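You operate a simulated robot arm through the tools that you are given. There is no shell and no other tool. Be economical: measure what you need, move in short steps, check, and stop when the job is done.

Carry out the task below with a simulated robot arm. There is one attempt and no reset: what you move stays moved.

JOB
Give the panel a quarter turn and paint its short edge; switch off after.
Fine: cross slide on SHORT; a full white coat; leave the table past the wheel.
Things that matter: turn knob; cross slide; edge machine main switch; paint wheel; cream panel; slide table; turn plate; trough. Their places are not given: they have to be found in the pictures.

It is judged by the outcome, as a careful person would: the job done as asked, and still so three seconds after it is handed in. It fails if anything else is knocked over, pushed out of place, dropped, spilled or broken.

ROBOT AND FRAMES
A 7-joint arm with a two-finger parallel gripper, fixed in place. Base frame: the origin is at the foot of the arm, x ahead of it, y to its left, z up. Units: mm, degrees, N and s.
With the tool pointing down near the work surface it reaches from about 200 to 680 mm from the base axis. Its first joint turns from -66.0 to 66.0 degrees. Payload 2.4 kg.
Tool frame: the origin (TCP) lies between the finger pads and is the grasp point; the fingertips stand 30 mm ahead of it; z points along the fingers, y is the line along which they close. Largest opening 94 mm; finger width 28, thickness 10; the body of the gripper, 50 by 96 mm, starts 55 mm behind the TCP.
Orientation is that of the tool frame in the base frame, as a unit quaternion [w, x, y, z]. With the fingers straight down and closing along the base's y, the tool's x points along the base's -x, its y along +y and its z along -z.

CONTROLS
- The arm moves only by the tool step_arm. Its argument "plan" is a list of rows, each an object (a shift or turn left out is 0, a gripper value left out holds the last) with "slide": the shift along the tool's x, y, z in units of 25 mm (1.0 is 25 mm), a list of three; "angular": the turn, a rotation vector about the tool's x, y, z in units of 4 degrees (1.0 is 4 degrees), a list of three. In form: [{"slide": [tx, ty, tz], "angular": [rx, ry, rz]}, ...]. A call has 1 to 8 rows; each row shifts and turns the commanded pose from where the row before left it, along the tool's axes as they then stand. "fingers" is the closure, from 0 (fully open) to 1 (shut), set as the call begins (left out, the last holds). A call with a number of a shift or a turn outside -1 to 1 is refused whole. Rows are played at 5 a second. More than 50 mm and 8.6 degrees between two rows, or a gripper value outside its range, and nothing of the call is played. A pose out of reach is approached as far as the arm can. The call stops where the force on the tool passes 40 N (or 10 N more than at its start, if that is more) or the arm is blocked; 0.2 s more then pass. The fingers move at their own pace (about 153 mm/s each) and stop on an object; they squeeze with about 33 N. The grip force told is the motor's: it shows also when the fingers shut on nothing. Time passes only in rows, and 0.2 s behind the last, so rows that do not move let the fingers close. It gives the time, the measured TCP pose, the force on the tool (base axes), the opening and the grip force at its end, in the units of the frame above (readings bear some noise).
- Cameras (640 x 400 px; columns grow to the right, rows downward): "scene" is fixed at [31.9, 465.8, 1458.1]; the picture's right is [-0.83, -0.56, 0.00], its down [-0.25, 0.37, -0.90] and it looks along [0.50, -0.74, -0.44] (base axes); focal length 309 px, centre (320, 200). "wrist" rides on the gripper at [-37, 0, -58] in the tool frame; the picture's right is [0.00, -1.00, 0.00], its down [0.97, 0.00, -0.24] and it looks along [0.24, 0.00, 0.97] (tool axes); focal length 218 px, centre (320, 200).
- grab_frame(camera): a new picture of that camera. No time passes.
- probe_pixels(camera, pixels): there is no depth. For up to 12 entries [column, row, z] of the newest picture of that camera ("zoom" is the newest enlarged one), the place [x, y] in the base frame at which the ray of that pixel passes the height z, good to about 2 mm. No time passes.
- zoom(camera, box): a new picture of the part [left, top, right, bottom] of that camera's present view, enlarged. No time passes.
- job_done(): hands the job in; it is judged then, once.

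Keep the steps short. Do not move on a guess: measure, check each grasp and each placing, and mend mistakes. In all there are 80 turns and 34 pictures (those below and enlarged ones count). Leave the gripper open and the arm clear of the work at the hand-in unless told otherwise, and finish with a single line.

The tools are called after "Request:" by a JSON object that holds its "name" and its "arguments". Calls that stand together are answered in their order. step_arm: Moves the arm, as the interface text tells. Its arguments: {"type":"object","properties":{"plan":{"type":"array","items":{"type":"object","properties":{"slide":{"type":"array","items":{"type":"number"}},"angular":{"type":"array","items":{"type":"number"}}}}},"fingers":{"type":"number"}},"required":["plan"]} The other tools are called the same way: grab_frame (camera) takes a picture; probe_pixels (camera, pixels) gives the place at which the rays of pixels pass given heights; zoom (camera, box) takes an enlarged picture of a part of a camera's view; job_done () hands the job in.

At the start:

```text
t: 0.0
eef_pos: [342.2, 14.2, 1269.0]
tool_rot: [0.0, 0.0, 1.0, -0.001]
wrist_force: [0.0, 0.3, -0.2]
opening: 93.9
finger_force: 0.1
```

scene: 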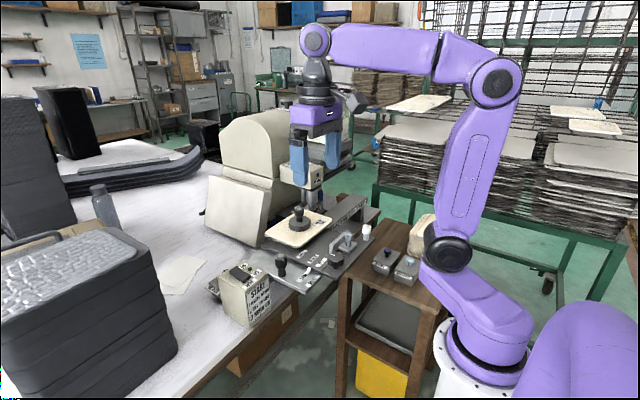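
wrist: 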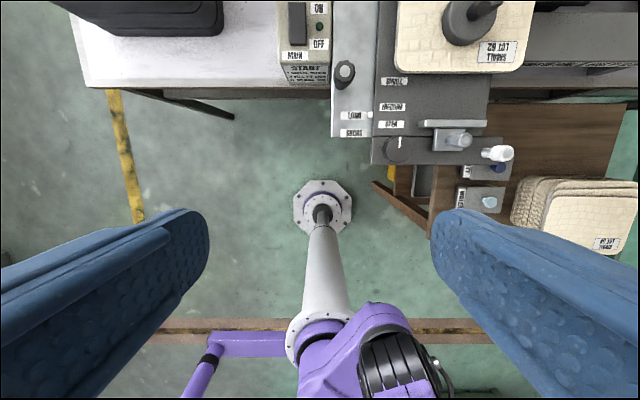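

I start by enlarging the machine in both views to find its parts.

Request:
{"name": "zoom", "arguments": {"camera": "scene", "box": [200, 160, 440, 310]}}

Request:
{"name": "zoom", "arguments": {"camera": "wrist", "box": [260, 0, 540, 175]}}

```text
2.67 times, centred on (320, 235) of scene
```

zoom: 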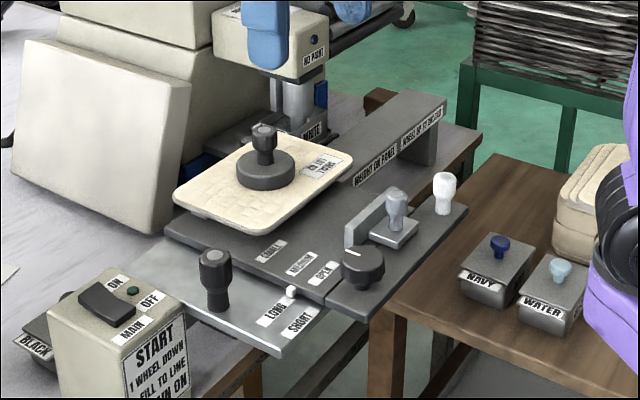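

```text
2.29 times, centred on (400, 88) of wrist
```

zoom: 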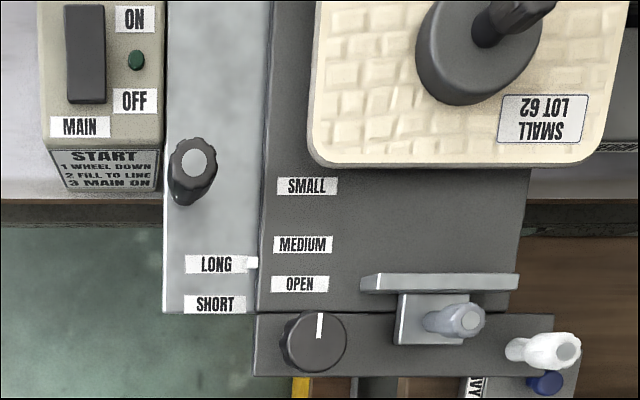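

I see labels I need to read: rail, instruction plate, trough. Closer zooms next.

Request:
{"name": "zoom", "arguments": {"camera": "scene", "box": [290, 180, 380, 236]}}

Request:
{"name": "zoom", "arguments": {"camera": "scene", "box": [200, 255, 296, 330]}}

Request:
{"name": "zoom", "arguments": {"camera": "scene", "box": [262, 150, 342, 220]}}

```text
7.11 times, centred on (335, 208) of scene
```

zoom: 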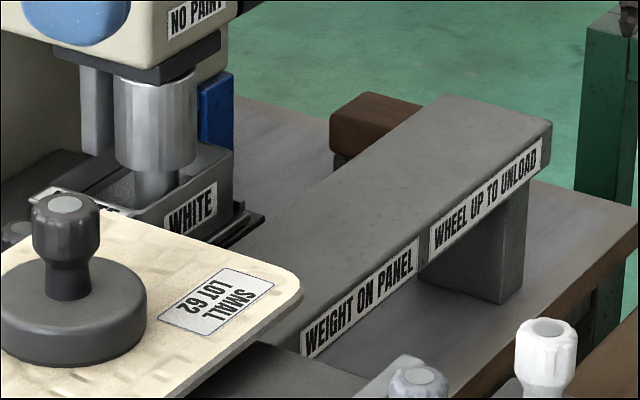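

```text
5.33 times, centred on (248, 292) of scene
```

zoom: 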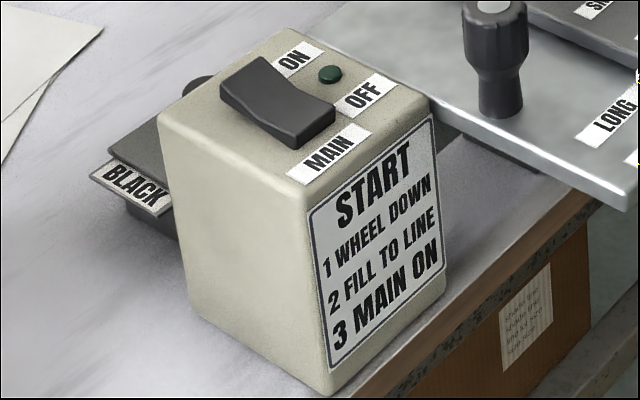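

```text
5.71 times, centred on (302, 185) of scene
```

zoom: 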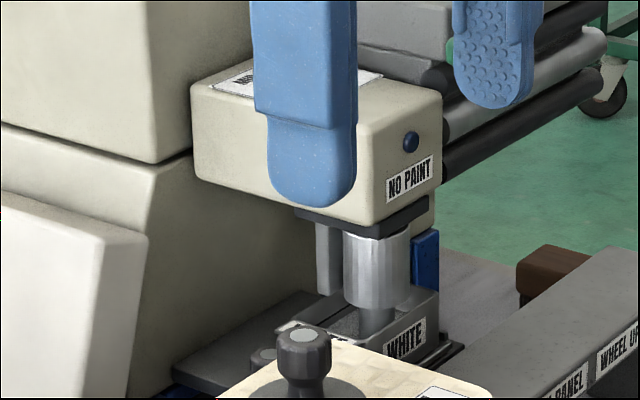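

The wheel hangs over a trough labelled WHITE; NO PAINT lamp, a WHEEL UP TO UNLOAD note. I probe a few points at both views to get heights.

Request:
{"name": "probe_pixels", "arguments": {"camera": "wrist", "pixels": [[297, 25, 900], [297, 25, 850], [344, 72, 900], [344, 72, 850], [396, 148, 830], [396, 148, 860], [460, 140, 850], [497, 153, 850], [500, 40, 860], [380, 165, 830], [370, 116, 800], [484, 5, 900]]}}

Request:
{"name": "probe_pixels", "arguments": {"camera": "scene", "pixels": [[240, 273, 900], [240, 273, 850], [280, 260, 900], [280, 260, 850], [336, 256, 830], [336, 256, 860], [349, 236, 850], [367, 230, 850], [300, 210, 900], [300, 210, 950], [284, 175, 1050], [284, 175, 1000]]}}

```text
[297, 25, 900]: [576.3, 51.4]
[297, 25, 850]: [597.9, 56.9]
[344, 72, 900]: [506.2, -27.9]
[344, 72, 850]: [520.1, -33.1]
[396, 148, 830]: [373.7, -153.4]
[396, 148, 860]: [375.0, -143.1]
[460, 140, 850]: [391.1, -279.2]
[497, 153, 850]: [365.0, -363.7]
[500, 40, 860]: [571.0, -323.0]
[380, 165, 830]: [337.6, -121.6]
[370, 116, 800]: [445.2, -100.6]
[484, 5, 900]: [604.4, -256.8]
```

```text
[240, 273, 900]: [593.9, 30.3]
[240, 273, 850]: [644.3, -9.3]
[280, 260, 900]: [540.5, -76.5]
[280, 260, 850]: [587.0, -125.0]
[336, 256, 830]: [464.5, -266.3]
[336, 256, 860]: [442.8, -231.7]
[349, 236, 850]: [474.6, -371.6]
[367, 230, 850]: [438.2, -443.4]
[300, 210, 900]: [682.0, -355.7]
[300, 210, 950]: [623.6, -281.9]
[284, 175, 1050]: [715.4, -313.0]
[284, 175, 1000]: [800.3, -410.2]
```

Triangulated: switch ≈(563,50,925), black knob ≈(491,-22,955), weight handle top ≈(541,-182,1018), turn knob ≈(378,-108,960). I move high across (x+75, y−175) for a better wrist view.

Request:
{"name": "step_arm", "arguments": {"plan": [{"slide": [-0.5, -1, 0]}, {"slide": [-0.5, -1, 0]}, {"slide": [-0.5, -1, 0]}, {"slide": [-0.5, -1, 0]}, {"slide": [-0.5, -1, 0]}, {"slide": [-0.5, -1, 0]}, {"slide": [0, -1, 0]}]}}

Request:
{"name": "grab_frame", "arguments": {"camera": "wrist"}}

Request:
{"name": "zoom", "arguments": {"camera": "scene", "box": [250, 110, 380, 250]}}

```text
t: 1.6
eef_pos: [417.1, -160.4, 1267.6]
tool_rot: [0.001, 0.0, 1.0, 0.0]
wrist_force: [0.8, -0.4, 0.3]
opening: 94.0
finger_force: 0.1
```

```text
26 pictures are left
```

wrist: 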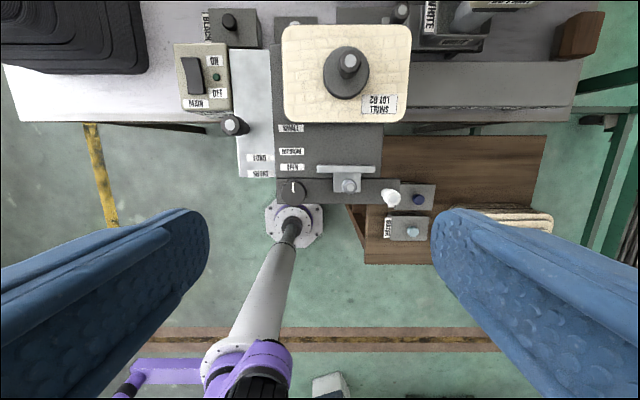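

```text
2.86 times, centred on (315, 180) of scene
```

zoom: 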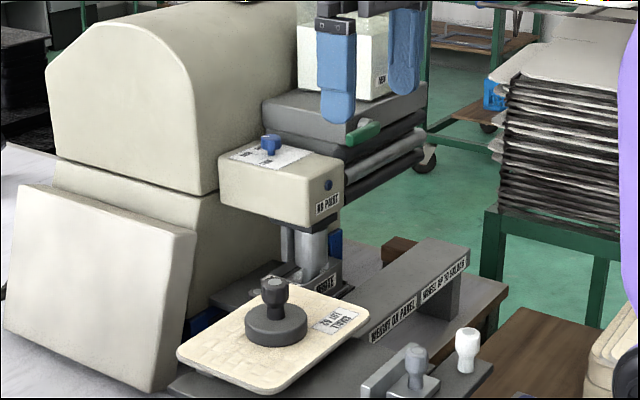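

A blue lever with a label sits on the wheel head (about z 1100). I move forward 150 mm at the same height to read it from above.

Request:
{"name": "step_arm", "arguments": {"plan": [{"slide": [-1, 0, 0]}, {"slide": [-1, 0, 0]}, {"slide": [-1, 0, 0]}, {"slide": [-1, 0, 0]}, {"slide": [-1, 0, 0]}, {"slide": [-1, 0, 0]}]}}

Request:
{"name": "grab_frame", "arguments": {"camera": "wrist"}}

```text
t: 3.0
eef_pos: [549.7, -160.1, 1267.1]
tool_rot: [-0.001, 0.0, 1.0, 0.0]
wrist_force: [0.3, -0.2, -0.6]
opening: 93.9
finger_force: 0.0
out of reach, approached as far as the arm can: row 6
```

```text
24 pictures are left
```

wrist: 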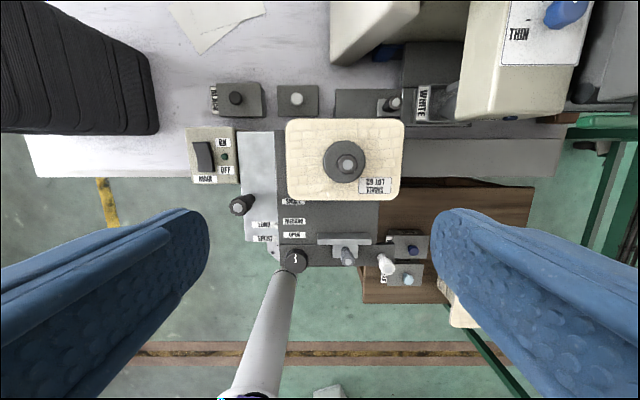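

I zoom on the head label and the trough region, plus the front half.

Request:
{"name": "zoom", "arguments": {"camera": "wrist", "box": [330, 0, 620, 140]}}

Request:
{"name": "zoom", "arguments": {"camera": "wrist", "box": [180, 70, 430, 290]}}

Request:
{"name": "zoom", "arguments": {"camera": "scene", "box": [320, 135, 375, 180]}}

```text
2.21 times, centred on (475, 70) of wrist
```

zoom: 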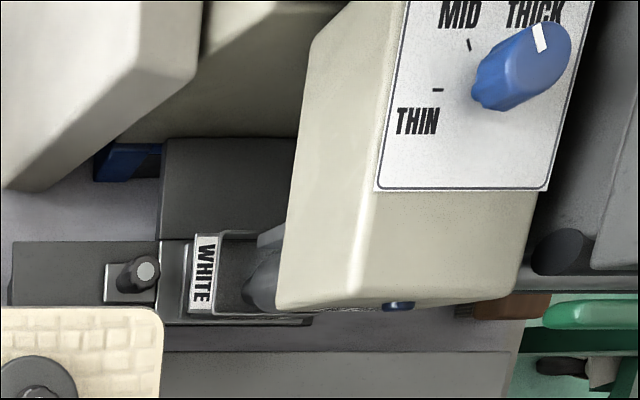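

```text
1.82 times, centred on (305, 180) of wrist
```

zoom: 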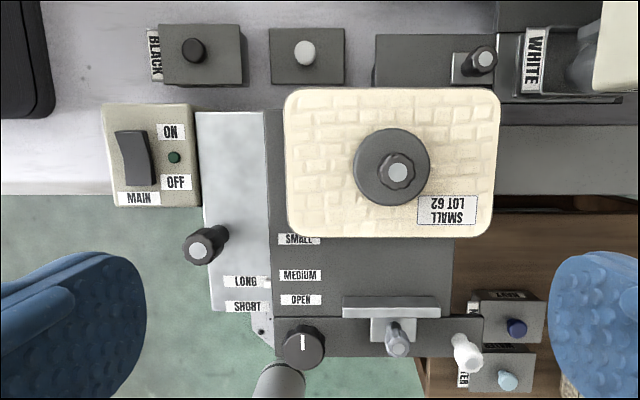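

```text
8.89 times, centred on (348, 158) of scene
```

zoom: 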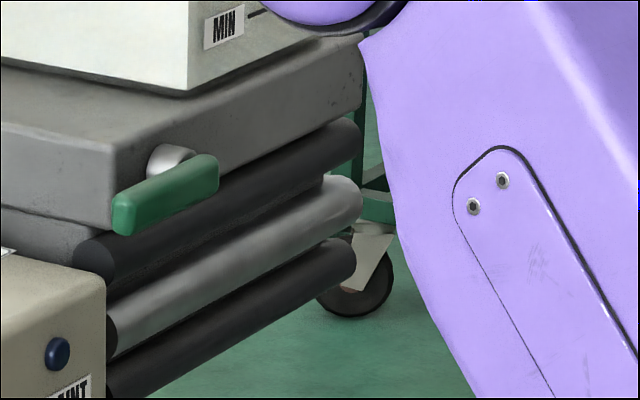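

The head dial stands at THICK. I need to see the wheel and trough from the front: I back off 175 mm, go right 125 mm, then tilt forward.

Request:
{"name": "step_arm", "arguments": {"plan": [{"slide": [1, -1, 0]}, {"slide": [1, -1, 0]}, {"slide": [1, -1, 0]}, {"slide": [1, -1, 0]}, {"slide": [1, -1, 0]}, {"slide": [1, 0, 1]}, {"slide": [1, 0, 1]}]}}

Request:
{"name": "step_arm", "arguments": {"plan": [{"angular": [0, -1, 0]}, {"angular": [0, -1, 0]}, {"angular": [0, -1, 0]}, {"angular": [0, -1, 0]}, {"angular": [0, -1, 0]}, {"angular": [0, -1, 0]}, {"angular": [0, -1, 0]}, {"angular": [0, -1, 0]}]}}

Request:
{"name": "step_arm", "arguments": {"plan": [{"angular": [0, -1, 0]}, {"angular": [0, -1, 0]}, {"angular": [0, -1, 0]}, {"angular": [0, -1, 0]}, {"angular": [0, -1, 0]}]}}

Request:
{"name": "grab_frame", "arguments": {"camera": "wrist"}}

```text
t: 4.6
eef_pos: [377.1, -285.3, 1219.5]
tool_rot: [0.001, 0.001, 1.0, 0.0]
wrist_force: [0.9, -0.6, 0.3]
opening: 94.1
finger_force: 0.0
```

```text
t: 6.4
eef_pos: [376.0, -285.4, 1217.2]
tool_rot: [0.277, 0.0, 0.961, 0.0]
wrist_force: [-0.2, 0.6, -0.3]
opening: 93.9
finger_force: 0.0
```

```text
t: 7.6
eef_pos: [375.1, -284.6, 1218.1]
tool_rot: [0.439, 0.0, 0.899, -0.001]
wrist_force: [0.8, 0.2, 0.0]
opening: 94.1
finger_force: 0.2
```

```text
20 pictures are left
```

wrist: 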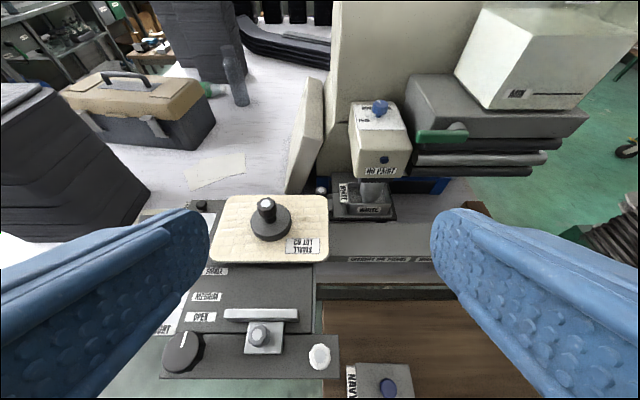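

Request:
{"name": "zoom", "arguments": {"camera": "wrist", "box": [290, 90, 450, 230]}}

Request:
{"name": "zoom", "arguments": {"camera": "wrist", "box": [140, 170, 440, 400]}}

```text
2.86 times, centred on (370, 160) of wrist
```

zoom: 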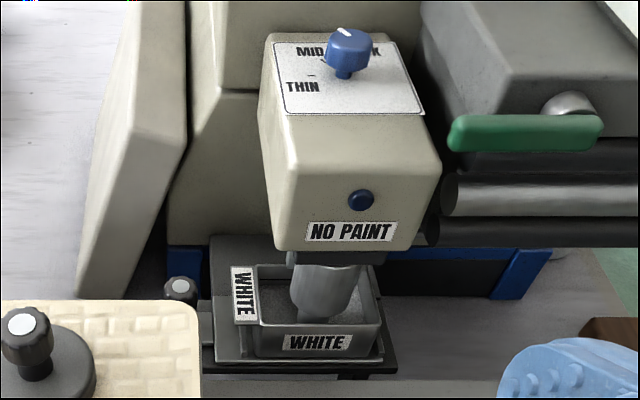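

```text
1.74 times, centred on (290, 285) of wrist
```

zoom: 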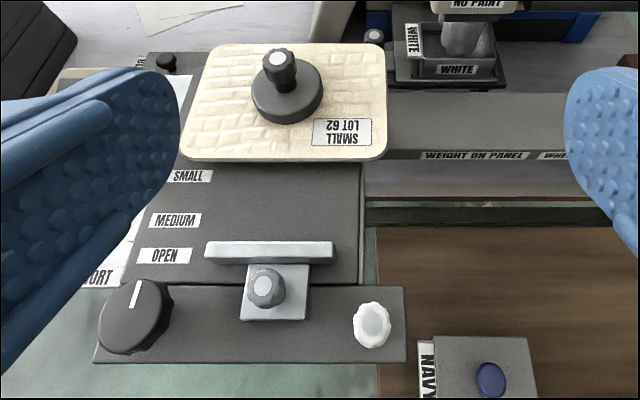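

The trough looks dark inside; I locate trough, head and side knob by triangulating from both views.

Request:
{"name": "grab_frame", "arguments": {"camera": "scene"}}

Request:
{"name": "probe_pixels", "arguments": {"camera": "wrist", "pixels": [[370, 210, 900], [370, 210, 950], [384, 159, 1000], [384, 159, 1050], [380, 105, 1100], [380, 105, 1150], [334, 190, 900], [334, 190, 950], [267, 203, 1000], [267, 203, 1030], [318, 355, 950], [183, 345, 950]]}}

```text
17 pictures are left
```

scene: 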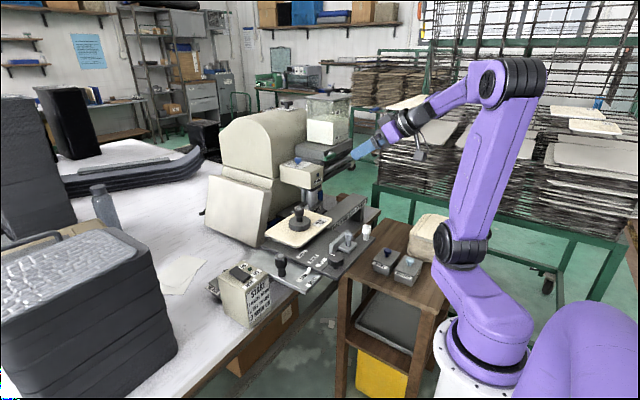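

```text
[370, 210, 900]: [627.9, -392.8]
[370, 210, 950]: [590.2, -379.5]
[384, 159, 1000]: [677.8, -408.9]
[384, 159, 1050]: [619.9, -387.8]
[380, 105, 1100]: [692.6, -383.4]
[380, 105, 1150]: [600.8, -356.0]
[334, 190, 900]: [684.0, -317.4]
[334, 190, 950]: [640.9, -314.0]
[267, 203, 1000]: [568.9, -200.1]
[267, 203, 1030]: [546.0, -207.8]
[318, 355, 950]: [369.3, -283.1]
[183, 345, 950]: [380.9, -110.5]
```

There's a clear tank with white paint and a green valve handle behind the head. I zoom there.

Request:
{"name": "zoom", "arguments": {"camera": "scene", "box": [270, 85, 370, 215]}}

```text
3.08 times, centred on (320, 150) of scene
```

zoom: 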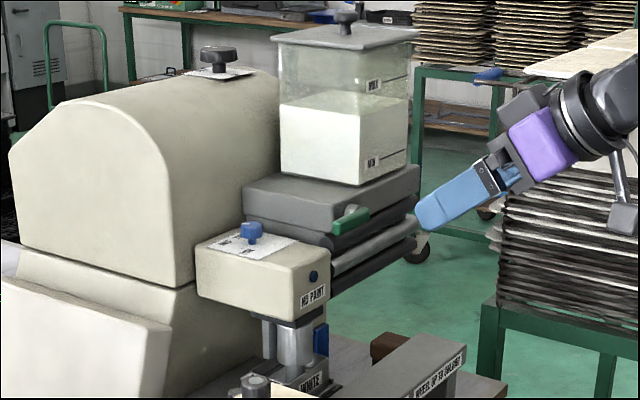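

I move closer toward the trough along the view direction, and 75 mm to the right, still clear of the head.

Request:
{"name": "step_arm", "arguments": {"plan": [{"slide": [0, -1, 1]}, {"slide": [0, -1, 1]}, {"slide": [0, -1, 1]}, {"slide": [0, 0, 1]}, {"slide": [0, 0, 0.6]}]}}

Request:
{"name": "zoom", "arguments": {"camera": "wrist", "box": [220, 0, 460, 240]}}

```text
t: 8.8
eef_pos: [465.8, -359.8, 1147.6]
tool_rot: [0.438, 0.0, 0.899, -0.001]
wrist_force: [-1.0, -0.1, -0.3]
opening: 94.0
finger_force: 0.0
```

```text
1.67 times, centred on (340, 120) of wrist
```

zoom: 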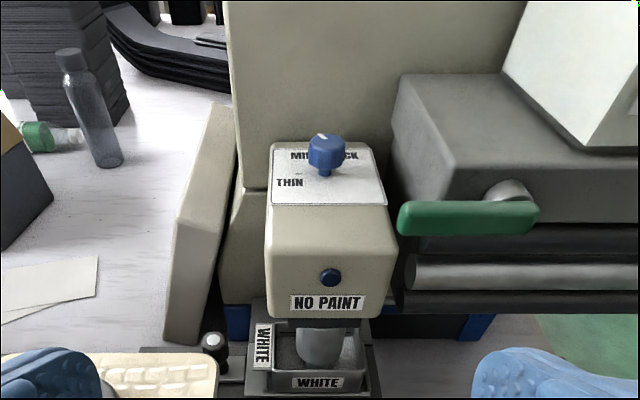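

Request:
{"name": "zoom", "arguments": {"camera": "wrist", "box": [290, 170, 380, 245]}}

```text
5.33 times, centred on (335, 208) of wrist
```

zoom: 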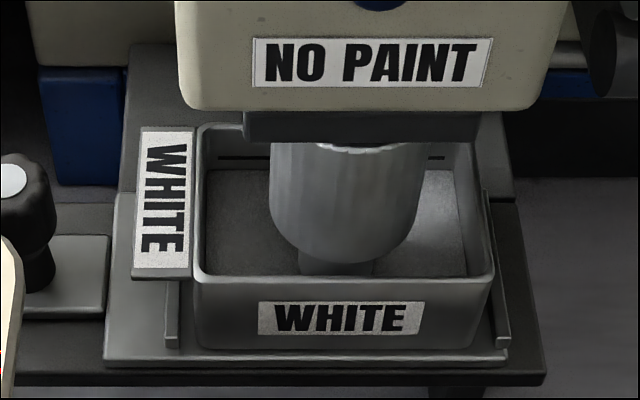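

The trough is empty with a fill line on its back wall, and a black knob on a slider stands left of it. I need a closer look there: 50 mm forward along view and 50 mm left.

Request:
{"name": "step_arm", "arguments": {"plan": [{"slide": [0, 1, 1]}, {"slide": [0, 1, 1]}]}}

Request:
{"name": "zoom", "arguments": {"camera": "wrist", "box": [230, 120, 430, 245]}}

```text
t: 9.4
eef_pos: [503.4, -308.1, 1116.8]
tool_rot: [0.438, 0.0, 0.899, -0.001]
wrist_force: [0.0, -0.2, -1.0]
opening: 93.7
finger_force: 0.1
```

```text
3.20 times, centred on (330, 182) of wrist
```

zoom: 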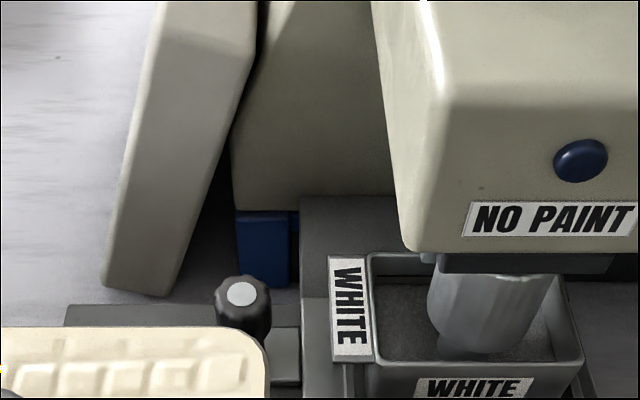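

The black knob near the trough is the trough carrier's handle and lies beyond easy reach. I go back and look at the front rail controls from above; first retreat and level the tool.

Request:
{"name": "step_arm", "arguments": {"plan": [{"slide": [0, 0, -1]}, {"slide": [0, 0, -1]}, {"slide": [0, 0, -1]}, {"slide": [0, 0, -1]}, {"slide": [0, 0, -1], "angular": [0, 1, 0]}, {"angular": [0, 1, 0]}, {"angular": [0, 1, 0]}, {"angular": [0, 1, 0]}]}}

Request:
{"name": "step_arm", "arguments": {"plan": [{"slide": [0, 1, 0], "angular": [0, 1, 0]}, {"slide": [0, 1, 0], "angular": [0, 1, 0]}, {"slide": [0, 1, 0], "angular": [0, 1, 0]}, {"slide": [0, 1, 0], "angular": [0, 1, 0]}, {"slide": [0, 1, 0], "angular": [0, 1, 0]}, {"angular": [0, 1, 0]}, {"angular": [0, 1, 0]}, {"angular": [0, 1, 0]}]}}

Request:
{"name": "step_arm", "arguments": {"plan": [{"slide": [0, 1, 1], "angular": [0, 1, 0]}, {"slide": [0, 0.2, 1]}, {"slide": [0, 0, 1]}, {"slide": [0, 0, 1]}]}}

Request:
{"name": "grab_frame", "arguments": {"camera": "wrist"}}

```text
t: 11.2
eef_pos: [407.2, -308.5, 1194.1]
tool_rot: [0.308, 0.001, 0.951, 0.0]
wrist_force: [-0.3, 0.3, 0.2]
opening: 94.1
finger_force: 0.1
```

```text
t: 13.0
eef_pos: [407.3, -184.7, 1192.2]
tool_rot: [0.035, 0.0, 0.999, 0.0]
wrist_force: [-1.1, -0.2, 0.0]
opening: 94.1
finger_force: 0.0
```

```text
t: 14.0
eef_pos: [410.1, -153.9, 1092.3]
tool_rot: [-0.001, 0.0, 1.0, 0.0]
wrist_force: [0.3, 0.7, 0.6]
opening: 94.0
finger_force: 0.2
```

```text
12 pictures are left
```

wrist: 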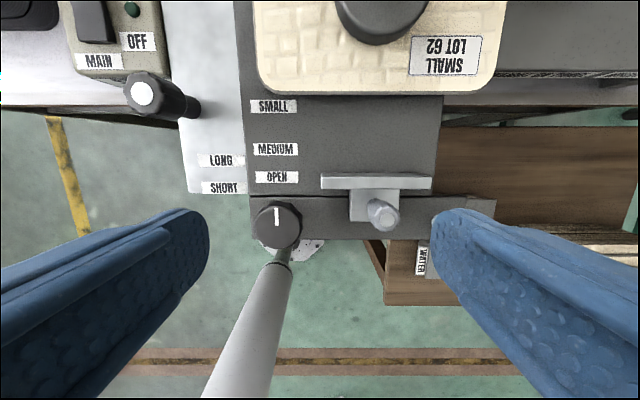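

I see dial (277,226), gray knob (383,215), black knob top (144,96). I triangulate with z samples.

Request:
{"name": "probe_pixels", "arguments": {"camera": "wrist", "pixels": [[277, 226, 930], [277, 226, 960], [252, 222, 950], [301, 226, 950], [383, 215, 950], [144, 96, 950], [144, 96, 970], [220, 159, 915], [222, 187, 915], [240, 190, 915], [258, 90, 945], [502, 85, 945]]}}

Request:
{"name": "probe_pixels", "arguments": {"camera": "scene", "pixels": [[336, 255, 940], [336, 255, 960], [349, 235, 950], [349, 235, 980], [367, 229, 950], [367, 229, 980], [280, 256, 950], [280, 256, 980], [297, 292, 915], [240, 273, 925], [299, 210, 1010], [299, 210, 1020]]}}

```text
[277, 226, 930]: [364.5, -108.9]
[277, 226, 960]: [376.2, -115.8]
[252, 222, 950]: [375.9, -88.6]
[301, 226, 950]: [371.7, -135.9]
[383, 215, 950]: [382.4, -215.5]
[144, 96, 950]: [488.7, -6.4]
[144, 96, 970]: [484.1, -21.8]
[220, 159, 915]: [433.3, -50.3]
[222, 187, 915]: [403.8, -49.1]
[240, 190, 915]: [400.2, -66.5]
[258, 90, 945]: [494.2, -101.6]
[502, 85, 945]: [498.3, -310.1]
```

```text
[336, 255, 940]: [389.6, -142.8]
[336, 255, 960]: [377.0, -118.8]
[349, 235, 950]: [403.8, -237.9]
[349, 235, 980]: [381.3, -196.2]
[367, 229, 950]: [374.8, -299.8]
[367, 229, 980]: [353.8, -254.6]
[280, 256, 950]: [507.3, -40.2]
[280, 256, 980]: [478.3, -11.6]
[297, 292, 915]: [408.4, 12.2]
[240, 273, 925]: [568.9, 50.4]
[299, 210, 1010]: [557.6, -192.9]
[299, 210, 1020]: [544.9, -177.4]
```

Dial ≈(377,-116, top 962), gray knob ≈(383,-208, top 970), white knob ≈(365,-280). I shift right 115 mm to see the white knob and what lies along the table's path.

Request:
{"name": "step_arm", "arguments": {"plan": [{"slide": [0, -1, 0]}, {"slide": [0, -1, 0]}, {"slide": [0, -1, 0]}, {"slide": [0, -1, 0]}, {"slide": [0, -0.6, 0]}]}}

Request:
{"name": "grab_frame", "arguments": {"camera": "wrist"}}

```text
t: 15.2
eef_pos: [410.3, -269.7, 1093.4]
tool_rot: [0.0, 0.0, 1.0, 0.0]
wrist_force: [-0.3, 0.5, -0.8]
opening: 94.2
finger_force: 0.2
```

```text
11 pictures are left
```

wrist: 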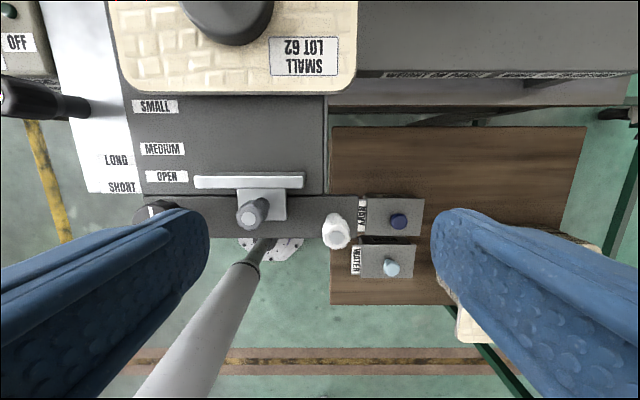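

Request:
{"name": "probe_pixels", "arguments": {"camera": "wrist", "pixels": [[336, 234, 950], [336, 234, 970], [252, 213, 970], [398, 221, 850], [398, 221, 900], [391, 268, 850], [391, 268, 900], [355, 88, 945], [118, 92, 945], [330, 235, 920]]}}

Request:
{"name": "probe_pixels", "arguments": {"camera": "scene", "pixels": [[367, 227, 960], [367, 227, 970], [387, 250, 850], [387, 250, 900], [409, 261, 850], [409, 261, 900], [332, 221, 945], [293, 247, 945], [264, 235, 945]]}}

```text
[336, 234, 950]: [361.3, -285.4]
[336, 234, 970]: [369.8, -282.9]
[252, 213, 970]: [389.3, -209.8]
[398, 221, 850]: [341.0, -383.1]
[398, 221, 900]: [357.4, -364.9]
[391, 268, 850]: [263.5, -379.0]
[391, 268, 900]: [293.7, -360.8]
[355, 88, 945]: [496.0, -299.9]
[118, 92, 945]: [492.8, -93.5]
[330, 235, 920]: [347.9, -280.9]
```

```text
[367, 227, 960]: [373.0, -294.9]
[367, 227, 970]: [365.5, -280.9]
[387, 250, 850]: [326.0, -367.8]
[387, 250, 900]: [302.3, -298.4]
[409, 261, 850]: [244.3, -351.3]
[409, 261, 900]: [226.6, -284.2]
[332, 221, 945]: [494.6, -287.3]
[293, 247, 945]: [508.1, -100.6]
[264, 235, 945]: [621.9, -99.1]
```

White knob ≈(368,-282, top 968). I set the fingers half-open, move over it and go down to TCP z≈965.

Request:
{"name": "step_arm", "arguments": {"fingers": 0.45, "plan": [{"slide": [0.84, -0.25, 0]}, {"slide": [0.84, -0.25, 0]}, {"slide": [0, 0, 1]}, {"slide": [0, 0, 1]}, {"slide": [0, 0, 1]}, {"slide": [0, 0, 0.8]}]}}

Request:
{"name": "grab_frame", "arguments": {"camera": "wrist"}}

```text
t: 16.6
eef_pos: [365.7, -284.1, 997.8]
tool_rot: [0.001, 0.0, 1.0, 0.0]
wrist_force: [0.5, -0.3, 0.1]
opening: 51.7
finger_force: 0.1
```

```text
10 pictures are left
```

wrist: 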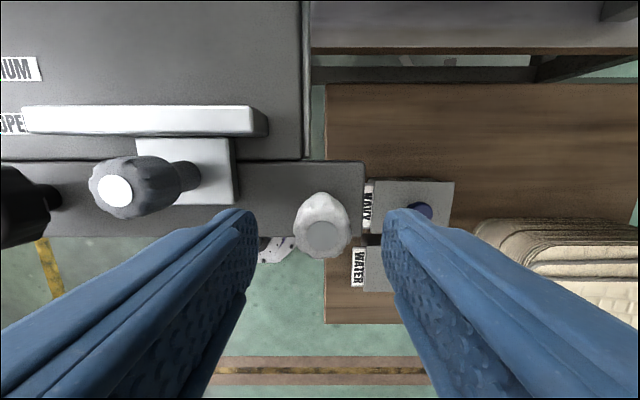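

The white knob (323,235) is centred between the fingers. I go down 34 mm and close.

Request:
{"name": "step_arm", "arguments": {"plan": [{"slide": [0, 0, 0.7]}, {"slide": [0, 0, 0.65]}]}}

Request:
{"name": "step_arm", "arguments": {"fingers": 1, "plan": [{}, {}, {}]}}

```text
t: 17.2
eef_pos: [365.5, -282.5, 964.3]
tool_rot: [0.0, 0.0, 1.0, 0.0]
wrist_force: [0.6, -0.9, 0.5]
opening: 51.8
finger_force: 0.1
```

```text
t: 18.0
eef_pos: [364.0, -284.3, 964.2]
tool_rot: [0.001, 0.001, 1.0, 0.0]
wrist_force: [-0.5, -20.0, -14.1]
opening: 25.2
finger_force: 44.4
```

Gripped (25 mm). The arm leans slightly in y; I try a gentle 10 mm pull toward the arm (tool +x).

Request:
{"name": "step_arm", "arguments": {"plan": [{"slide": [0.2, 0, 0]}, {"slide": [0.2, 0, 0]}]}}

```text
t: 18.6
eef_pos: [356.1, -285.7, 965.6]
tool_rot: [0.002, 0.001, 1.0, -0.002]
wrist_force: [3.3, -25.1, -16.7]
opening: 25.5
finger_force: 45.0
```

It moves in x with little force, so this is the cross slide handle. I pull 18 mm more, then look.

Request:
{"name": "step_arm", "arguments": {"plan": [{"slide": [0.24, 0, 0]}, {"slide": [0.24, 0, 0]}, {"slide": [0.24, 0, 0]}]}}

Request:
{"name": "zoom", "arguments": {"camera": "scene", "box": [250, 190, 400, 290]}}

```text
t: 19.4
eef_pos: [337.9, -284.1, 964.6]
tool_rot: [0.002, 0.0, 1.0, -0.002]
wrist_force: [-0.9, -28.1, -23.0]
opening: 25.6
finger_force: 44.7
```

```text
4.00 times, centred on (325, 240) of scene
```

zoom: 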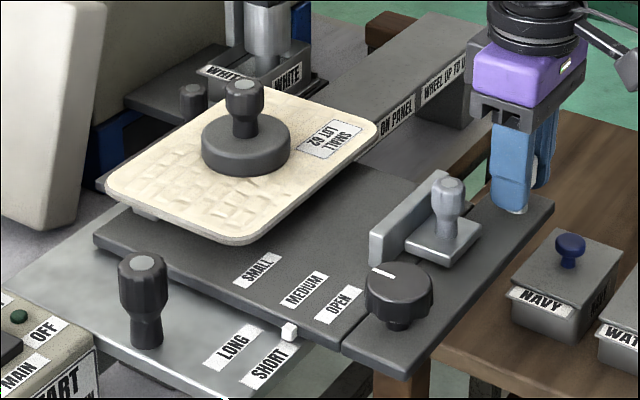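

The tick now lies between LONG and SHORT, nearly at SHORT. I pull in small steps and watch the force for the end stop.

Request:
{"name": "step_arm", "arguments": {"plan": [{"slide": [0.12, 0, 0]}, {"slide": [0.12, 0, 0]}]}}

Request:
{"name": "step_arm", "arguments": {"plan": [{"slide": [0.12, 0, 0]}, {}]}}

```text
t: 20.1
eef_pos: [333.5, -285.6, 965.0]
tool_rot: [0.004, 0.0, 1.0, -0.004]
wrist_force: [3.9, -5.7, -13.8]
opening: 25.2
finger_force: 45.0
stopped in row 2: the force on the tool passed its limit (the readings are from after the stop); the commanded pose is now the measured one
```

```text
t: 20.7
eef_pos: [335.9, -285.0, 965.5]
tool_rot: [0.007, -0.001, 1.0, -0.007]
wrist_force: [25.3, -12.8, -27.9]
opening: 25.1
finger_force: 44.7
```

The slide has stopped at about 29 mm, equal to the LONG–SHORT gap. I release, rise, and move over the dial, now expected at (348,-116).

Request:
{"name": "step_arm", "arguments": {"fingers": 0.45, "plan": [{}, {}, {"slide": [0, 0, -1]}, {"slide": [0, 0, -1]}]}}

Request:
{"name": "step_arm", "arguments": {"fingers": 0, "plan": [{"slide": [0, 1, -1]}, {"slide": [0, 1, 0]}, {"slide": [-0.5, 1, 0]}, {"slide": [0, 1, 0]}, {"slide": [0, 1, 0]}, {"slide": [0, 1, 0]}, {"slide": [0, 0.75, 0]}]}}

Request:
{"name": "grab_frame", "arguments": {"camera": "wrist"}}

```text
t: 21.7
eef_pos: [330.4, -285.8, 1014.4]
tool_rot: [0.002, 0.0, 1.0, -0.003]
wrist_force: [-0.4, -0.5, -0.4]
opening: 51.9
finger_force: 0.1
```

```text
t: 23.3
eef_pos: [343.9, -113.6, 1040.9]
tool_rot: [0.003, 0.001, 1.0, -0.003]
wrist_force: [0.4, -0.2, -0.3]
opening: 93.8
finger_force: 0.2
```

```text
8 pictures are left
```

wrist: 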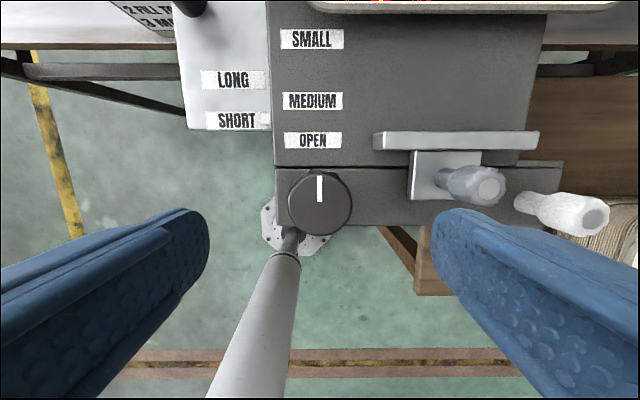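

The tick now sits at SHORT. Dial centre at (320,204); I measure it.

Request:
{"name": "probe_pixels", "arguments": {"camera": "wrist", "pixels": [[320, 204, 962], [288, 204, 962], [352, 204, 962], [463, 187, 970], [268, 118, 915], [235, 80, 915], [236, 120, 915]]}}

```text
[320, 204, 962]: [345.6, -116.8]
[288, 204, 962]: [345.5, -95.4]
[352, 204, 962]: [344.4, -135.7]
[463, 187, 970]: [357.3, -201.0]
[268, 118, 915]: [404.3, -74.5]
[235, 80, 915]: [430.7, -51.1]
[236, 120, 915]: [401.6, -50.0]
```

Cross slide tick matches SHORT (404 vs 402). Dial centre (346,-116), about 42 mm wide. I descend 74 mm over it and close.

Request:
{"name": "step_arm", "arguments": {"plan": [{"slide": [-0.08, -0.12, 1]}, {"slide": [0, 0, 1]}, {"slide": [0, 0, 0.95]}]}}

Request:
{"name": "step_arm", "arguments": {"fingers": 1, "plan": [{}, {}, {}]}}

Request:
{"name": "step_arm", "arguments": {"plan": [{"angular": [0, 0, 1]}, {"angular": [0, 0, 1]}, {"angular": [0, 0, 1]}]}}

```text
t: 24.1
eef_pos: [345.6, -117.3, 964.3]
tool_rot: [0.004, 0.0, 1.0, -0.004]
wrist_force: [-0.3, 0.1, -0.1]
opening: 93.9
finger_force: 0.1
```

```text
t: 24.9
eef_pos: [344.0, -117.0, 964.4]
tool_rot: [0.003, 0.0, 1.0, -0.002]
wrist_force: [3.3, 4.8, -15.3]
opening: 43.1
finger_force: 44.9
```

```text
t: 25.3
eef_pos: [345.0, -118.5, 964.0]
tool_rot: [0.002, 0.035, 0.999, -0.003]
wrist_force: [3.9, 2.5, -6.4]
opening: 43.3
finger_force: 45.2
stopped in row 2: the force on the tool passed its limit (the readings are from after the stop); the commanded pose is now the measured one
```

It is blocked clockwise. I try the other way.

Request:
{"name": "step_arm", "arguments": {"plan": [{"angular": [0, 0, -1]}, {"angular": [0, 0, -1]}, {"angular": [0, 0, -1]}, {"angular": [0, 0, -1]}, {"angular": [0, 0, -1]}]}}

```text
t: 26.5
eef_pos: [345.6, -118.0, 964.3]
tool_rot: [0.002, -0.138, 0.99, -0.004]
wrist_force: [7.4, 3.6, -14.7]
opening: 43.5
finger_force: 45.6
```

It turns counter-clockwise (now 16°). I continue with 8 more rows and check the panel.

Request:
{"name": "step_arm", "arguments": {"plan": [{"angular": [0, 0, -1]}, {"angular": [0, 0, -1]}, {"angular": [0, 0, -1]}, {"angular": [0, 0, -1]}, {"angular": [0, 0, -1]}, {"angular": [0, 0, -1]}, {"angular": [0, 0, -1]}, {"angular": [0, 0, -1]}]}}

Request:
{"name": "zoom", "arguments": {"camera": "scene", "box": [220, 180, 380, 290]}}

```text
t: 28.3
eef_pos: [344.0, -116.4, 964.9]
tool_rot: [0.001, -0.405, 0.914, -0.004]
wrist_force: [-1.9, 3.7, 6.6]
opening: 43.0
finger_force: 44.9
```

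```text
3.64 times, centred on (300, 235) of scene
```

zoom: 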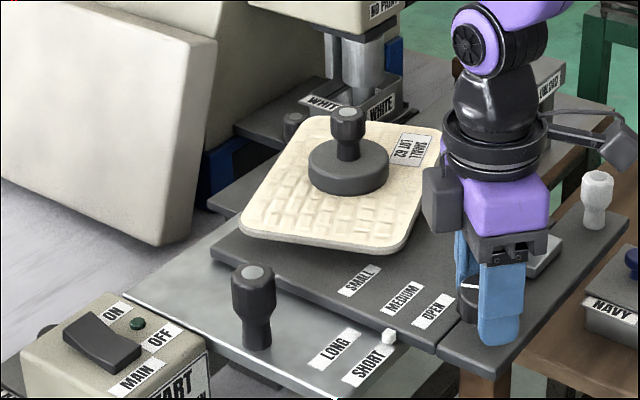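

The panel turns with the dial (about 47°). I continue 8 rows, then on to the stop.

Request:
{"name": "step_arm", "arguments": {"plan": [{"angular": [0, 0, -1]}, {"angular": [0, 0, -1]}, {"angular": [0, 0, -1]}, {"angular": [0, 0, -1]}, {"angular": [0, 0, -1]}, {"angular": [0, 0, -1]}, {"angular": [0, 0, -1]}, {"angular": [0, 0, -1]}]}}

Request:
{"name": "step_arm", "arguments": {"plan": [{"angular": [0, 0, -1]}, {"angular": [0, 0, -1]}, {"angular": [0, 0, -0.5]}]}}

Request:
{"name": "step_arm", "arguments": {"plan": [{"angular": [0, 0, -0.5]}, {"angular": [0, 0, -0.5]}, {"angular": [0, 0, -0.5]}, {"angular": [0, 0, -0.5]}]}}

```text
t: 30.1
eef_pos: [345.1, -117.5, 963.4]
tool_rot: [-0.001, -0.643, 0.766, -0.004]
wrist_force: [-3.0, 1.1, -4.1]
opening: 43.1
finger_force: 44.7
```

```text
t: 30.9
eef_pos: [343.7, -118.1, 965.5]
tool_rot: [-0.001, -0.706, 0.708, -0.004]
wrist_force: [-8.4, 0.5, 13.0]
opening: 43.1
finger_force: 45.6
```

```text
t: 31.9
eef_pos: [343.6, -118.4, 964.3]
tool_rot: [0.001, 0.754, -0.657, 0.003]
wrist_force: [-8.6, 1.2, -7.3]
opening: 43.0
finger_force: 45.0
```

Tool yaw is now 98°. I release, rise, and check the real dial and panel angle.

Request:
{"name": "step_arm", "arguments": {"fingers": 0, "plan": [{}, {}, {"slide": [0, 0, -1]}, {"slide": [0, 0, -1]}, {"slide": [0, 0, -1]}, {"slide": [0, 0, -1]}, {"slide": [0, 0, -1]}]}}

Request:
{"name": "grab_frame", "arguments": {"camera": "wrist"}}

```text
t: 33.5
eef_pos: [344.0, -114.1, 1088.7]
tool_rot: [0.001, 0.754, -0.657, 0.004]
wrist_force: [-0.8, 0.6, -1.0]
opening: 94.0
finger_force: 0.1
```

```text
6 pictures are left
```

wrist: 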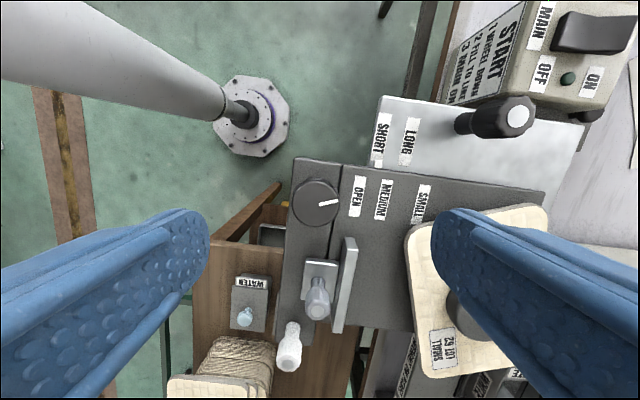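

The dial mark points almost to +x again and the panel is only about 15° turned: it swung back after release. I turn the tool back to level while time passes, then see where it settles.

Request:
{"name": "step_arm", "arguments": {"plan": [{"angular": [0, 0, 1]}, {"angular": [0, 0, 1]}, {"angular": [0, 0, 1]}, {"angular": [0, 0, 1]}, {"angular": [0, 0, 1]}, {"angular": [0, 0, 1]}, {"angular": [0, 0, 1]}, {"angular": [0, 0, 1]}]}}

Request:
{"name": "step_arm", "arguments": {"plan": [{"angular": [0, 0, 1]}, {"angular": [0, 0, 1]}, {"angular": [0, 0, 1]}, {"angular": [0, 0, 1]}, {"angular": [0, 0, 1]}, {"angular": [0, 0, 1]}, {"angular": [0, 0, 1]}, {"angular": [0, 0, 1]}]}}

Request:
{"name": "step_arm", "arguments": {"plan": [{"angular": [0, 0, 1]}, {"angular": [0, 0, 1]}, {"angular": [0, 0, 1]}, {"angular": [0, 0, 1]}, {"angular": [0, 0, 1]}, {"angular": [0, 0, 1]}, {"angular": [0, 0, 1]}, {"angular": [0, 0, 0.5]}]}}

Request:
{"name": "grab_frame", "arguments": {"camera": "wrist"}}

```text
t: 35.3
eef_pos: [344.6, -117.3, 1089.5]
tool_rot: [0.0, -0.543, 0.84, -0.003]
wrist_force: [0.0, -0.3, -0.1]
opening: 94.3
finger_force: 0.1
```

```text
t: 37.1
eef_pos: [345.3, -117.5, 1088.3]
tool_rot: [0.001, -0.291, 0.957, -0.003]
wrist_force: [0.7, 0.6, 1.5]
opening: 94.1
finger_force: 0.1
```

```text
t: 38.9
eef_pos: [344.8, -117.9, 1089.6]
tool_rot: [0.002, -0.033, 0.999, -0.003]
wrist_force: [0.4, -0.9, 0.0]
opening: 93.9
finger_force: 0.2
```

```text
5 pictures are left
```

wrist: 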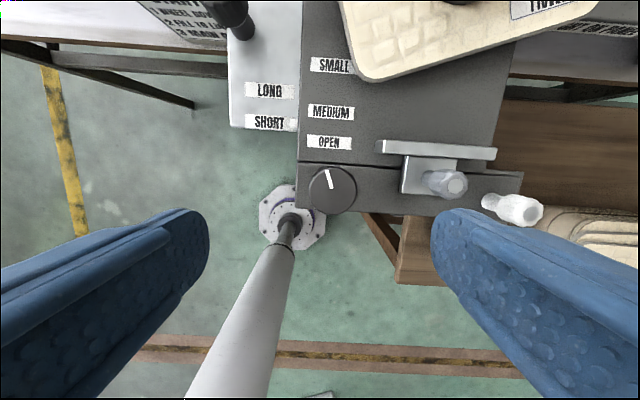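

It has not drifted: dial and panel both rest at about 20°, so my fingers most likely slipped on the dial. I grip again deeper, watching for contact with the rail.

Request:
{"name": "step_arm", "arguments": {"plan": [{"slide": [0, 0.04, 1]}, {"slide": [0, 0, 1]}, {"slide": [0, 0, 1]}, {"slide": [0, 0, 1]}, {"slide": [0, 0, 1]}, {"slide": [0, 0, 0.2]}, {"slide": [0, 0, 0.2]}]}}

Request:
{"name": "step_arm", "arguments": {"fingers": 1, "plan": [{}, {}, {}]}}

Request:
{"name": "step_arm", "arguments": {"plan": [{"angular": [0, 0, -0.8]}, {"angular": [0, 0, -0.8]}, {"angular": [0, 0, -0.8]}, {"angular": [0, 0, -0.8]}, {"angular": [0, 0, -0.8]}, {"angular": [0, 0, -0.8]}, {"angular": [0, 0, -0.8]}, {"angular": [0, 0, -0.8]}]}}

```text
t: 40.5
eef_pos: [346.0, -117.7, 955.0]
tool_rot: [0.003, -0.033, 0.999, -0.003]
wrist_force: [0.0, 0.6, 0.1]
opening: 93.8
finger_force: 0.1
```

```text
t: 41.3
eef_pos: [346.0, -117.6, 954.7]
tool_rot: [0.003, -0.032, 0.999, -0.004]
wrist_force: [2.9, 3.7, 0.4]
opening: 43.6
finger_force: 44.8
```

```text
t: 43.1
eef_pos: [344.5, -118.7, 955.7]
tool_rot: [0.001, -0.254, 0.967, -0.003]
wrist_force: [-0.1, 4.2, -11.0]
opening: 43.1
finger_force: 45.3
```

No slip signs; yaw −29°. If it held, the panel should be near 45°. I check with a tight zoom.

Request:
{"name": "zoom", "arguments": {"camera": "scene", "box": [250, 190, 370, 270]}}

```text
5.00 times, centred on (310, 230) of scene
```

zoom: 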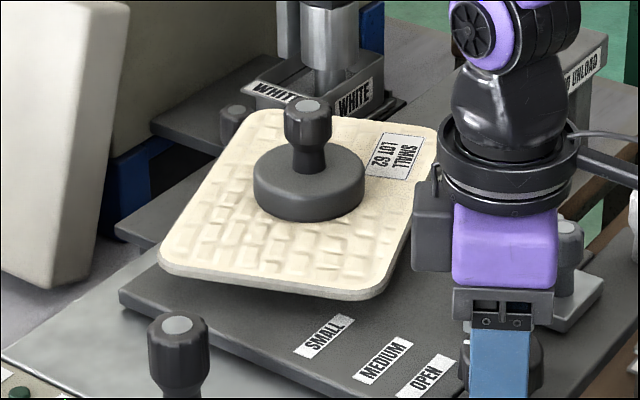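

I measure the panel's angle from this picture.

Request:
{"name": "probe_pixels", "arguments": {"camera": "zoom", "pixels": [[397, 157, 945], [162, 258, 945], [375, 288, 945], [200, 262, 945], [320, 282, 945], [260, 115, 945], [180, 225, 945], [235, 140, 945], [309, 200, 945], [400, 250, 945], [420, 190, 945]]}}

```text
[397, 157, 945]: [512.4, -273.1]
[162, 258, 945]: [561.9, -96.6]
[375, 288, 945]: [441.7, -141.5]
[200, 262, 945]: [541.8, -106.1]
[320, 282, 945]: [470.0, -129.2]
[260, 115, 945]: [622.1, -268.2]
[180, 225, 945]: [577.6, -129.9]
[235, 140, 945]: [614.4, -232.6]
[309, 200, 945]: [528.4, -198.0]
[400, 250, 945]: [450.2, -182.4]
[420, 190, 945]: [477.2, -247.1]
```

The panel is at only 18–20°: a hard stop in this sense, and the fingers slip beyond it. The quarter turn must then go clockwise. I turn slowly clockwise.

Request:
{"name": "step_arm", "arguments": {"plan": [{"angular": [0, 0, 0.8]}, {"angular": [0, 0, 0.8]}, {"angular": [0, 0, 0.8]}, {"angular": [0, 0, 0.8]}, {"angular": [0, 0, 0.8]}, {"angular": [0, 0, 0.8]}, {"angular": [0, 0, 0.8]}, {"angular": [0, 0, 0.8]}]}}

Request:
{"name": "step_arm", "arguments": {"plan": [{"angular": [0, 0, 0.8]}, {"angular": [0, 0, 0.8]}, {"angular": [0, 0, 0.8]}, {"angular": [0, 0, 0.8]}, {"angular": [0, 0, 0.8]}, {"angular": [0, 0, 0.8]}, {"angular": [0, 0, 0.8]}, {"angular": [0, 0, 0.8]}]}}

```text
t: 44.9
eef_pos: [345.0, -118.3, 956.2]
tool_rot: [0.002, -0.033, 0.999, -0.002]
wrist_force: [-7.7, 2.6, 39.0]
opening: 43.0
finger_force: 44.9
```

```text
t: 46.7
eef_pos: [345.0, -116.9, 953.9]
tool_rot: [0.003, 0.189, 0.982, -0.002]
wrist_force: [-1.8, 4.7, 32.3]
opening: 43.0
finger_force: 44.5
```

No limit reached so far. I ease 2 mm upward and continue clockwise toward a total of 108° from the former stop.

Request:
{"name": "step_arm", "arguments": {"plan": [{"slide": [0, 0, -0.06], "angular": [0, 0, 0.8]}, {"angular": [0, 0, 0.8]}, {"angular": [0, 0, 0.8]}, {"angular": [0, 0, 0.8]}, {"angular": [0, 0, 0.8]}, {"angular": [0, 0, 0.8]}, {"angular": [0, 0, 0.8]}, {"angular": [0, 0, 0.8]}]}}

Request:
{"name": "step_arm", "arguments": {"plan": [{"angular": [0, 0, 0.8]}, {"angular": [0, 0, 0.8]}, {"angular": [0, 0, 0.8]}, {"angular": [0, 0, 0.8]}, {"angular": [0, 0, 0.8]}, {"angular": [0, 0, 0.8]}, {"angular": [0, 0, 0.8]}, {"angular": [0, 0, 0.8]}]}}

```text
t: 48.5
eef_pos: [344.3, -116.8, 955.6]
tool_rot: [0.001, 0.402, 0.915, -0.001]
wrist_force: [-0.7, 3.6, -19.2]
opening: 42.9
finger_force: 45.1
```

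```text
t: 50.3
eef_pos: [344.4, -117.2, 955.6]
tool_rot: [0.003, 0.596, 0.803, 0.0]
wrist_force: [-10.4, 2.5, 5.7]
opening: 42.9
finger_force: 44.8
```

Yaw is now 73°. I check the panel angle before going further.

Request:
{"name": "zoom", "arguments": {"camera": "scene", "box": [250, 190, 370, 270]}}

```text
5.00 times, centred on (310, 230) of scene
```

zoom: 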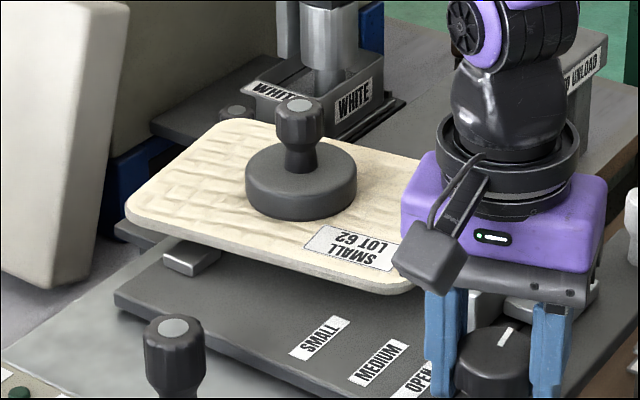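

Request:
{"name": "probe_pixels", "arguments": {"camera": "zoom", "pixels": [[150, 222, 945], [360, 286, 945], [140, 190, 945], [210, 128, 945], [355, 243, 945], [300, 196, 945], [497, 346, 962], [518, 328, 962], [498, 360, 962], [260, 122, 945], [400, 150, 945]]}}

```text
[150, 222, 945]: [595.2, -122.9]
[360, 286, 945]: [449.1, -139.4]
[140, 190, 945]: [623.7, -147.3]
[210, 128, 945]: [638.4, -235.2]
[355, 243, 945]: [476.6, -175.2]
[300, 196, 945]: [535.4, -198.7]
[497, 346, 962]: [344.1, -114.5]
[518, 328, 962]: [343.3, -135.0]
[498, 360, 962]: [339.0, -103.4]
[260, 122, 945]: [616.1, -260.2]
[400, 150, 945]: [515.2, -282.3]
```

The panel has turned clockwise about 83°: long edge now along x. I turn 7° more.

Request:
{"name": "step_arm", "arguments": {"plan": [{"angular": [0, 0, 0.6]}, {"angular": [0, 0, 0.6]}, {"angular": [0, 0, 0.55]}, {}]}}

```text
t: 51.3
eef_pos: [345.5, -117.8, 955.2]
tool_rot: [0.004, 0.643, 0.766, 0.0]
wrist_force: [-8.1, 2.9, -1.2]
opening: 42.7
finger_force: 44.7
```

I release with a partial opening, rise, and turn the tool back while moving clear.

Request:
{"name": "step_arm", "arguments": {"fingers": 0.3, "plan": [{}, {}, {"slide": [0, 0, -1]}, {"slide": [0, 0, -1]}, {"slide": [0, 0, -1]}, {"slide": [0, 0, -1]}, {"slide": [0, 0, -1], "angular": [0, 0, -1]}, {"angular": [0, 0, -1]}]}}

Request:
{"name": "step_arm", "arguments": {"plan": [{"angular": [0, 0, -1]}, {"angular": [0, 0, -1]}, {"angular": [0, 0, -1]}, {"angular": [0, 0, -1]}, {"angular": [0, 0, -1]}, {"angular": [0, 0, -1]}, {"angular": [0, 0, -1]}, {"angular": [0, 0, -1]}]}}

Request:
{"name": "step_arm", "arguments": {"plan": [{"angular": [0, 0, -1]}, {"angular": [0, 0, -1]}, {"angular": [0, 0, -1]}, {"angular": [0, 0, -1]}, {"angular": [0, 0, -1]}, {"angular": [0, 0, -1]}, {"angular": [0, 0, -1]}, {"angular": [0, 0, -1]}]}}

Request:
{"name": "step_arm", "arguments": {"plan": [{"slide": [0, 1, 0], "angular": [0, 0, -1]}, {"slide": [0, 1, 0], "angular": [0, 0, -1]}, {"slide": [-1, 1, 0]}, {"slide": [-1, 1, 0]}, {"slide": [-1, 1, 0]}, {"slide": [-1, 0, 0]}]}}

```text
t: 53.1
eef_pos: [343.3, -114.4, 1080.6]
tool_rot: [0.003, 0.587, 0.81, -0.002]
wrist_force: [-1.5, -0.5, 0.9]
opening: 65.5
finger_force: 0.1
```

```text
t: 54.9
eef_pos: [343.6, -116.8, 1079.9]
tool_rot: [0.002, 0.342, 0.94, -0.002]
wrist_force: [-0.3, 0.9, 0.3]
opening: 65.8
finger_force: 0.1
```

```text
t: 56.7
eef_pos: [345.0, -117.0, 1081.3]
tool_rot: [0.003, 0.069, 0.998, -0.003]
wrist_force: [0.1, -0.8, -0.9]
opening: 65.9
finger_force: 0.1
```

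```text
t: 58.1
eef_pos: [449.4, 9.8, 1081.0]
tool_rot: [0.002, -0.001, 1.0, -0.002]
wrist_force: [0.5, -0.1, 0.6]
opening: 66.1
finger_force: 0.1
```

Now one wrist picture to see the switch, black knob and panel angle together.

Request:
{"name": "grab_frame", "arguments": {"camera": "wrist"}}

```text
2 pictures are left
```

wrist: 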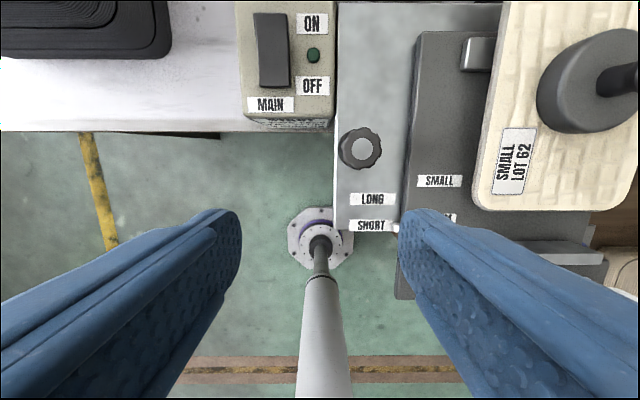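

Request:
{"name": "probe_pixels", "arguments": {"camera": "wrist", "pixels": [[480, 178, 945], [507, 20, 945], [492, 100, 945], [505, 209, 945], [580, 211, 945], [403, 200, 912], [417, 45, 912], [360, 147, 970], [268, 35, 922], [275, 70, 922], [313, 54, 922], [272, 17, 925]]}}

```text
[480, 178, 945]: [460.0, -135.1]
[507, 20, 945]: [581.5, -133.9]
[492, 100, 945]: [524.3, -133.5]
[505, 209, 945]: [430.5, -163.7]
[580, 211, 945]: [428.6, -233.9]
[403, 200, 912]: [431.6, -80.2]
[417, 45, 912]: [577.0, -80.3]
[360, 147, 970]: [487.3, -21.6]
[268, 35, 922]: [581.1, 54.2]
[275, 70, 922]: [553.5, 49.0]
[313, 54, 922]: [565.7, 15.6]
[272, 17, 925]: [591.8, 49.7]
```

The panel is square (under 1°), its front at x≈429 so its far short edge is near x≈625, level with the wheel. Rocker spans x≈545–595 at y≈50, ON at the far end. I close the fingers and go above the ON end.

Request:
{"name": "step_arm", "arguments": {"fingers": 1, "plan": [{"slide": [-0.95, 0.27, 0]}, {"slide": [-0.95, 0.27, 0]}, {"slide": [-0.95, 0.27, 0]}, {"slide": [-0.95, 0.27, 0]}, {"slide": [-0.95, 0.27, 0]}, {"slide": [-0.9, 0.27, 0]}, {"slide": [0, 0, 1]}, {"slide": [0, 0, 1]}]}}

Request:
{"name": "step_arm", "arguments": {"plan": [{"slide": [0, 0, 1]}, {"slide": [0, 0, 0.8]}, {"slide": [0, 0, 0.4]}, {"slide": [0, 0, 0.3]}, {"slide": [0, 0, 0.2]}, {"slide": [0, 0, 0.2]}, {"slide": [0, 0, 0.2]}]}}

```text
t: 59.9
eef_pos: [590.9, 49.5, 1030.2]
tool_rot: [0.003, -0.001, 1.0, -0.003]
wrist_force: [0.5, -0.4, -0.6]
opening: 0.0
finger_force: 33.1
```

```text
t: 61.7
eef_pos: [591.2, 49.2, 957.8]
tool_rot: [0.005, -0.001, 1.0, -0.002]
wrist_force: [-1.0, -1.9, 4.4]
opening: 0.0
finger_force: 34.2
stopped in row 7: the force on the tool passed its limit (the readings are from after the stop); the commanded pose is now the measured one
```

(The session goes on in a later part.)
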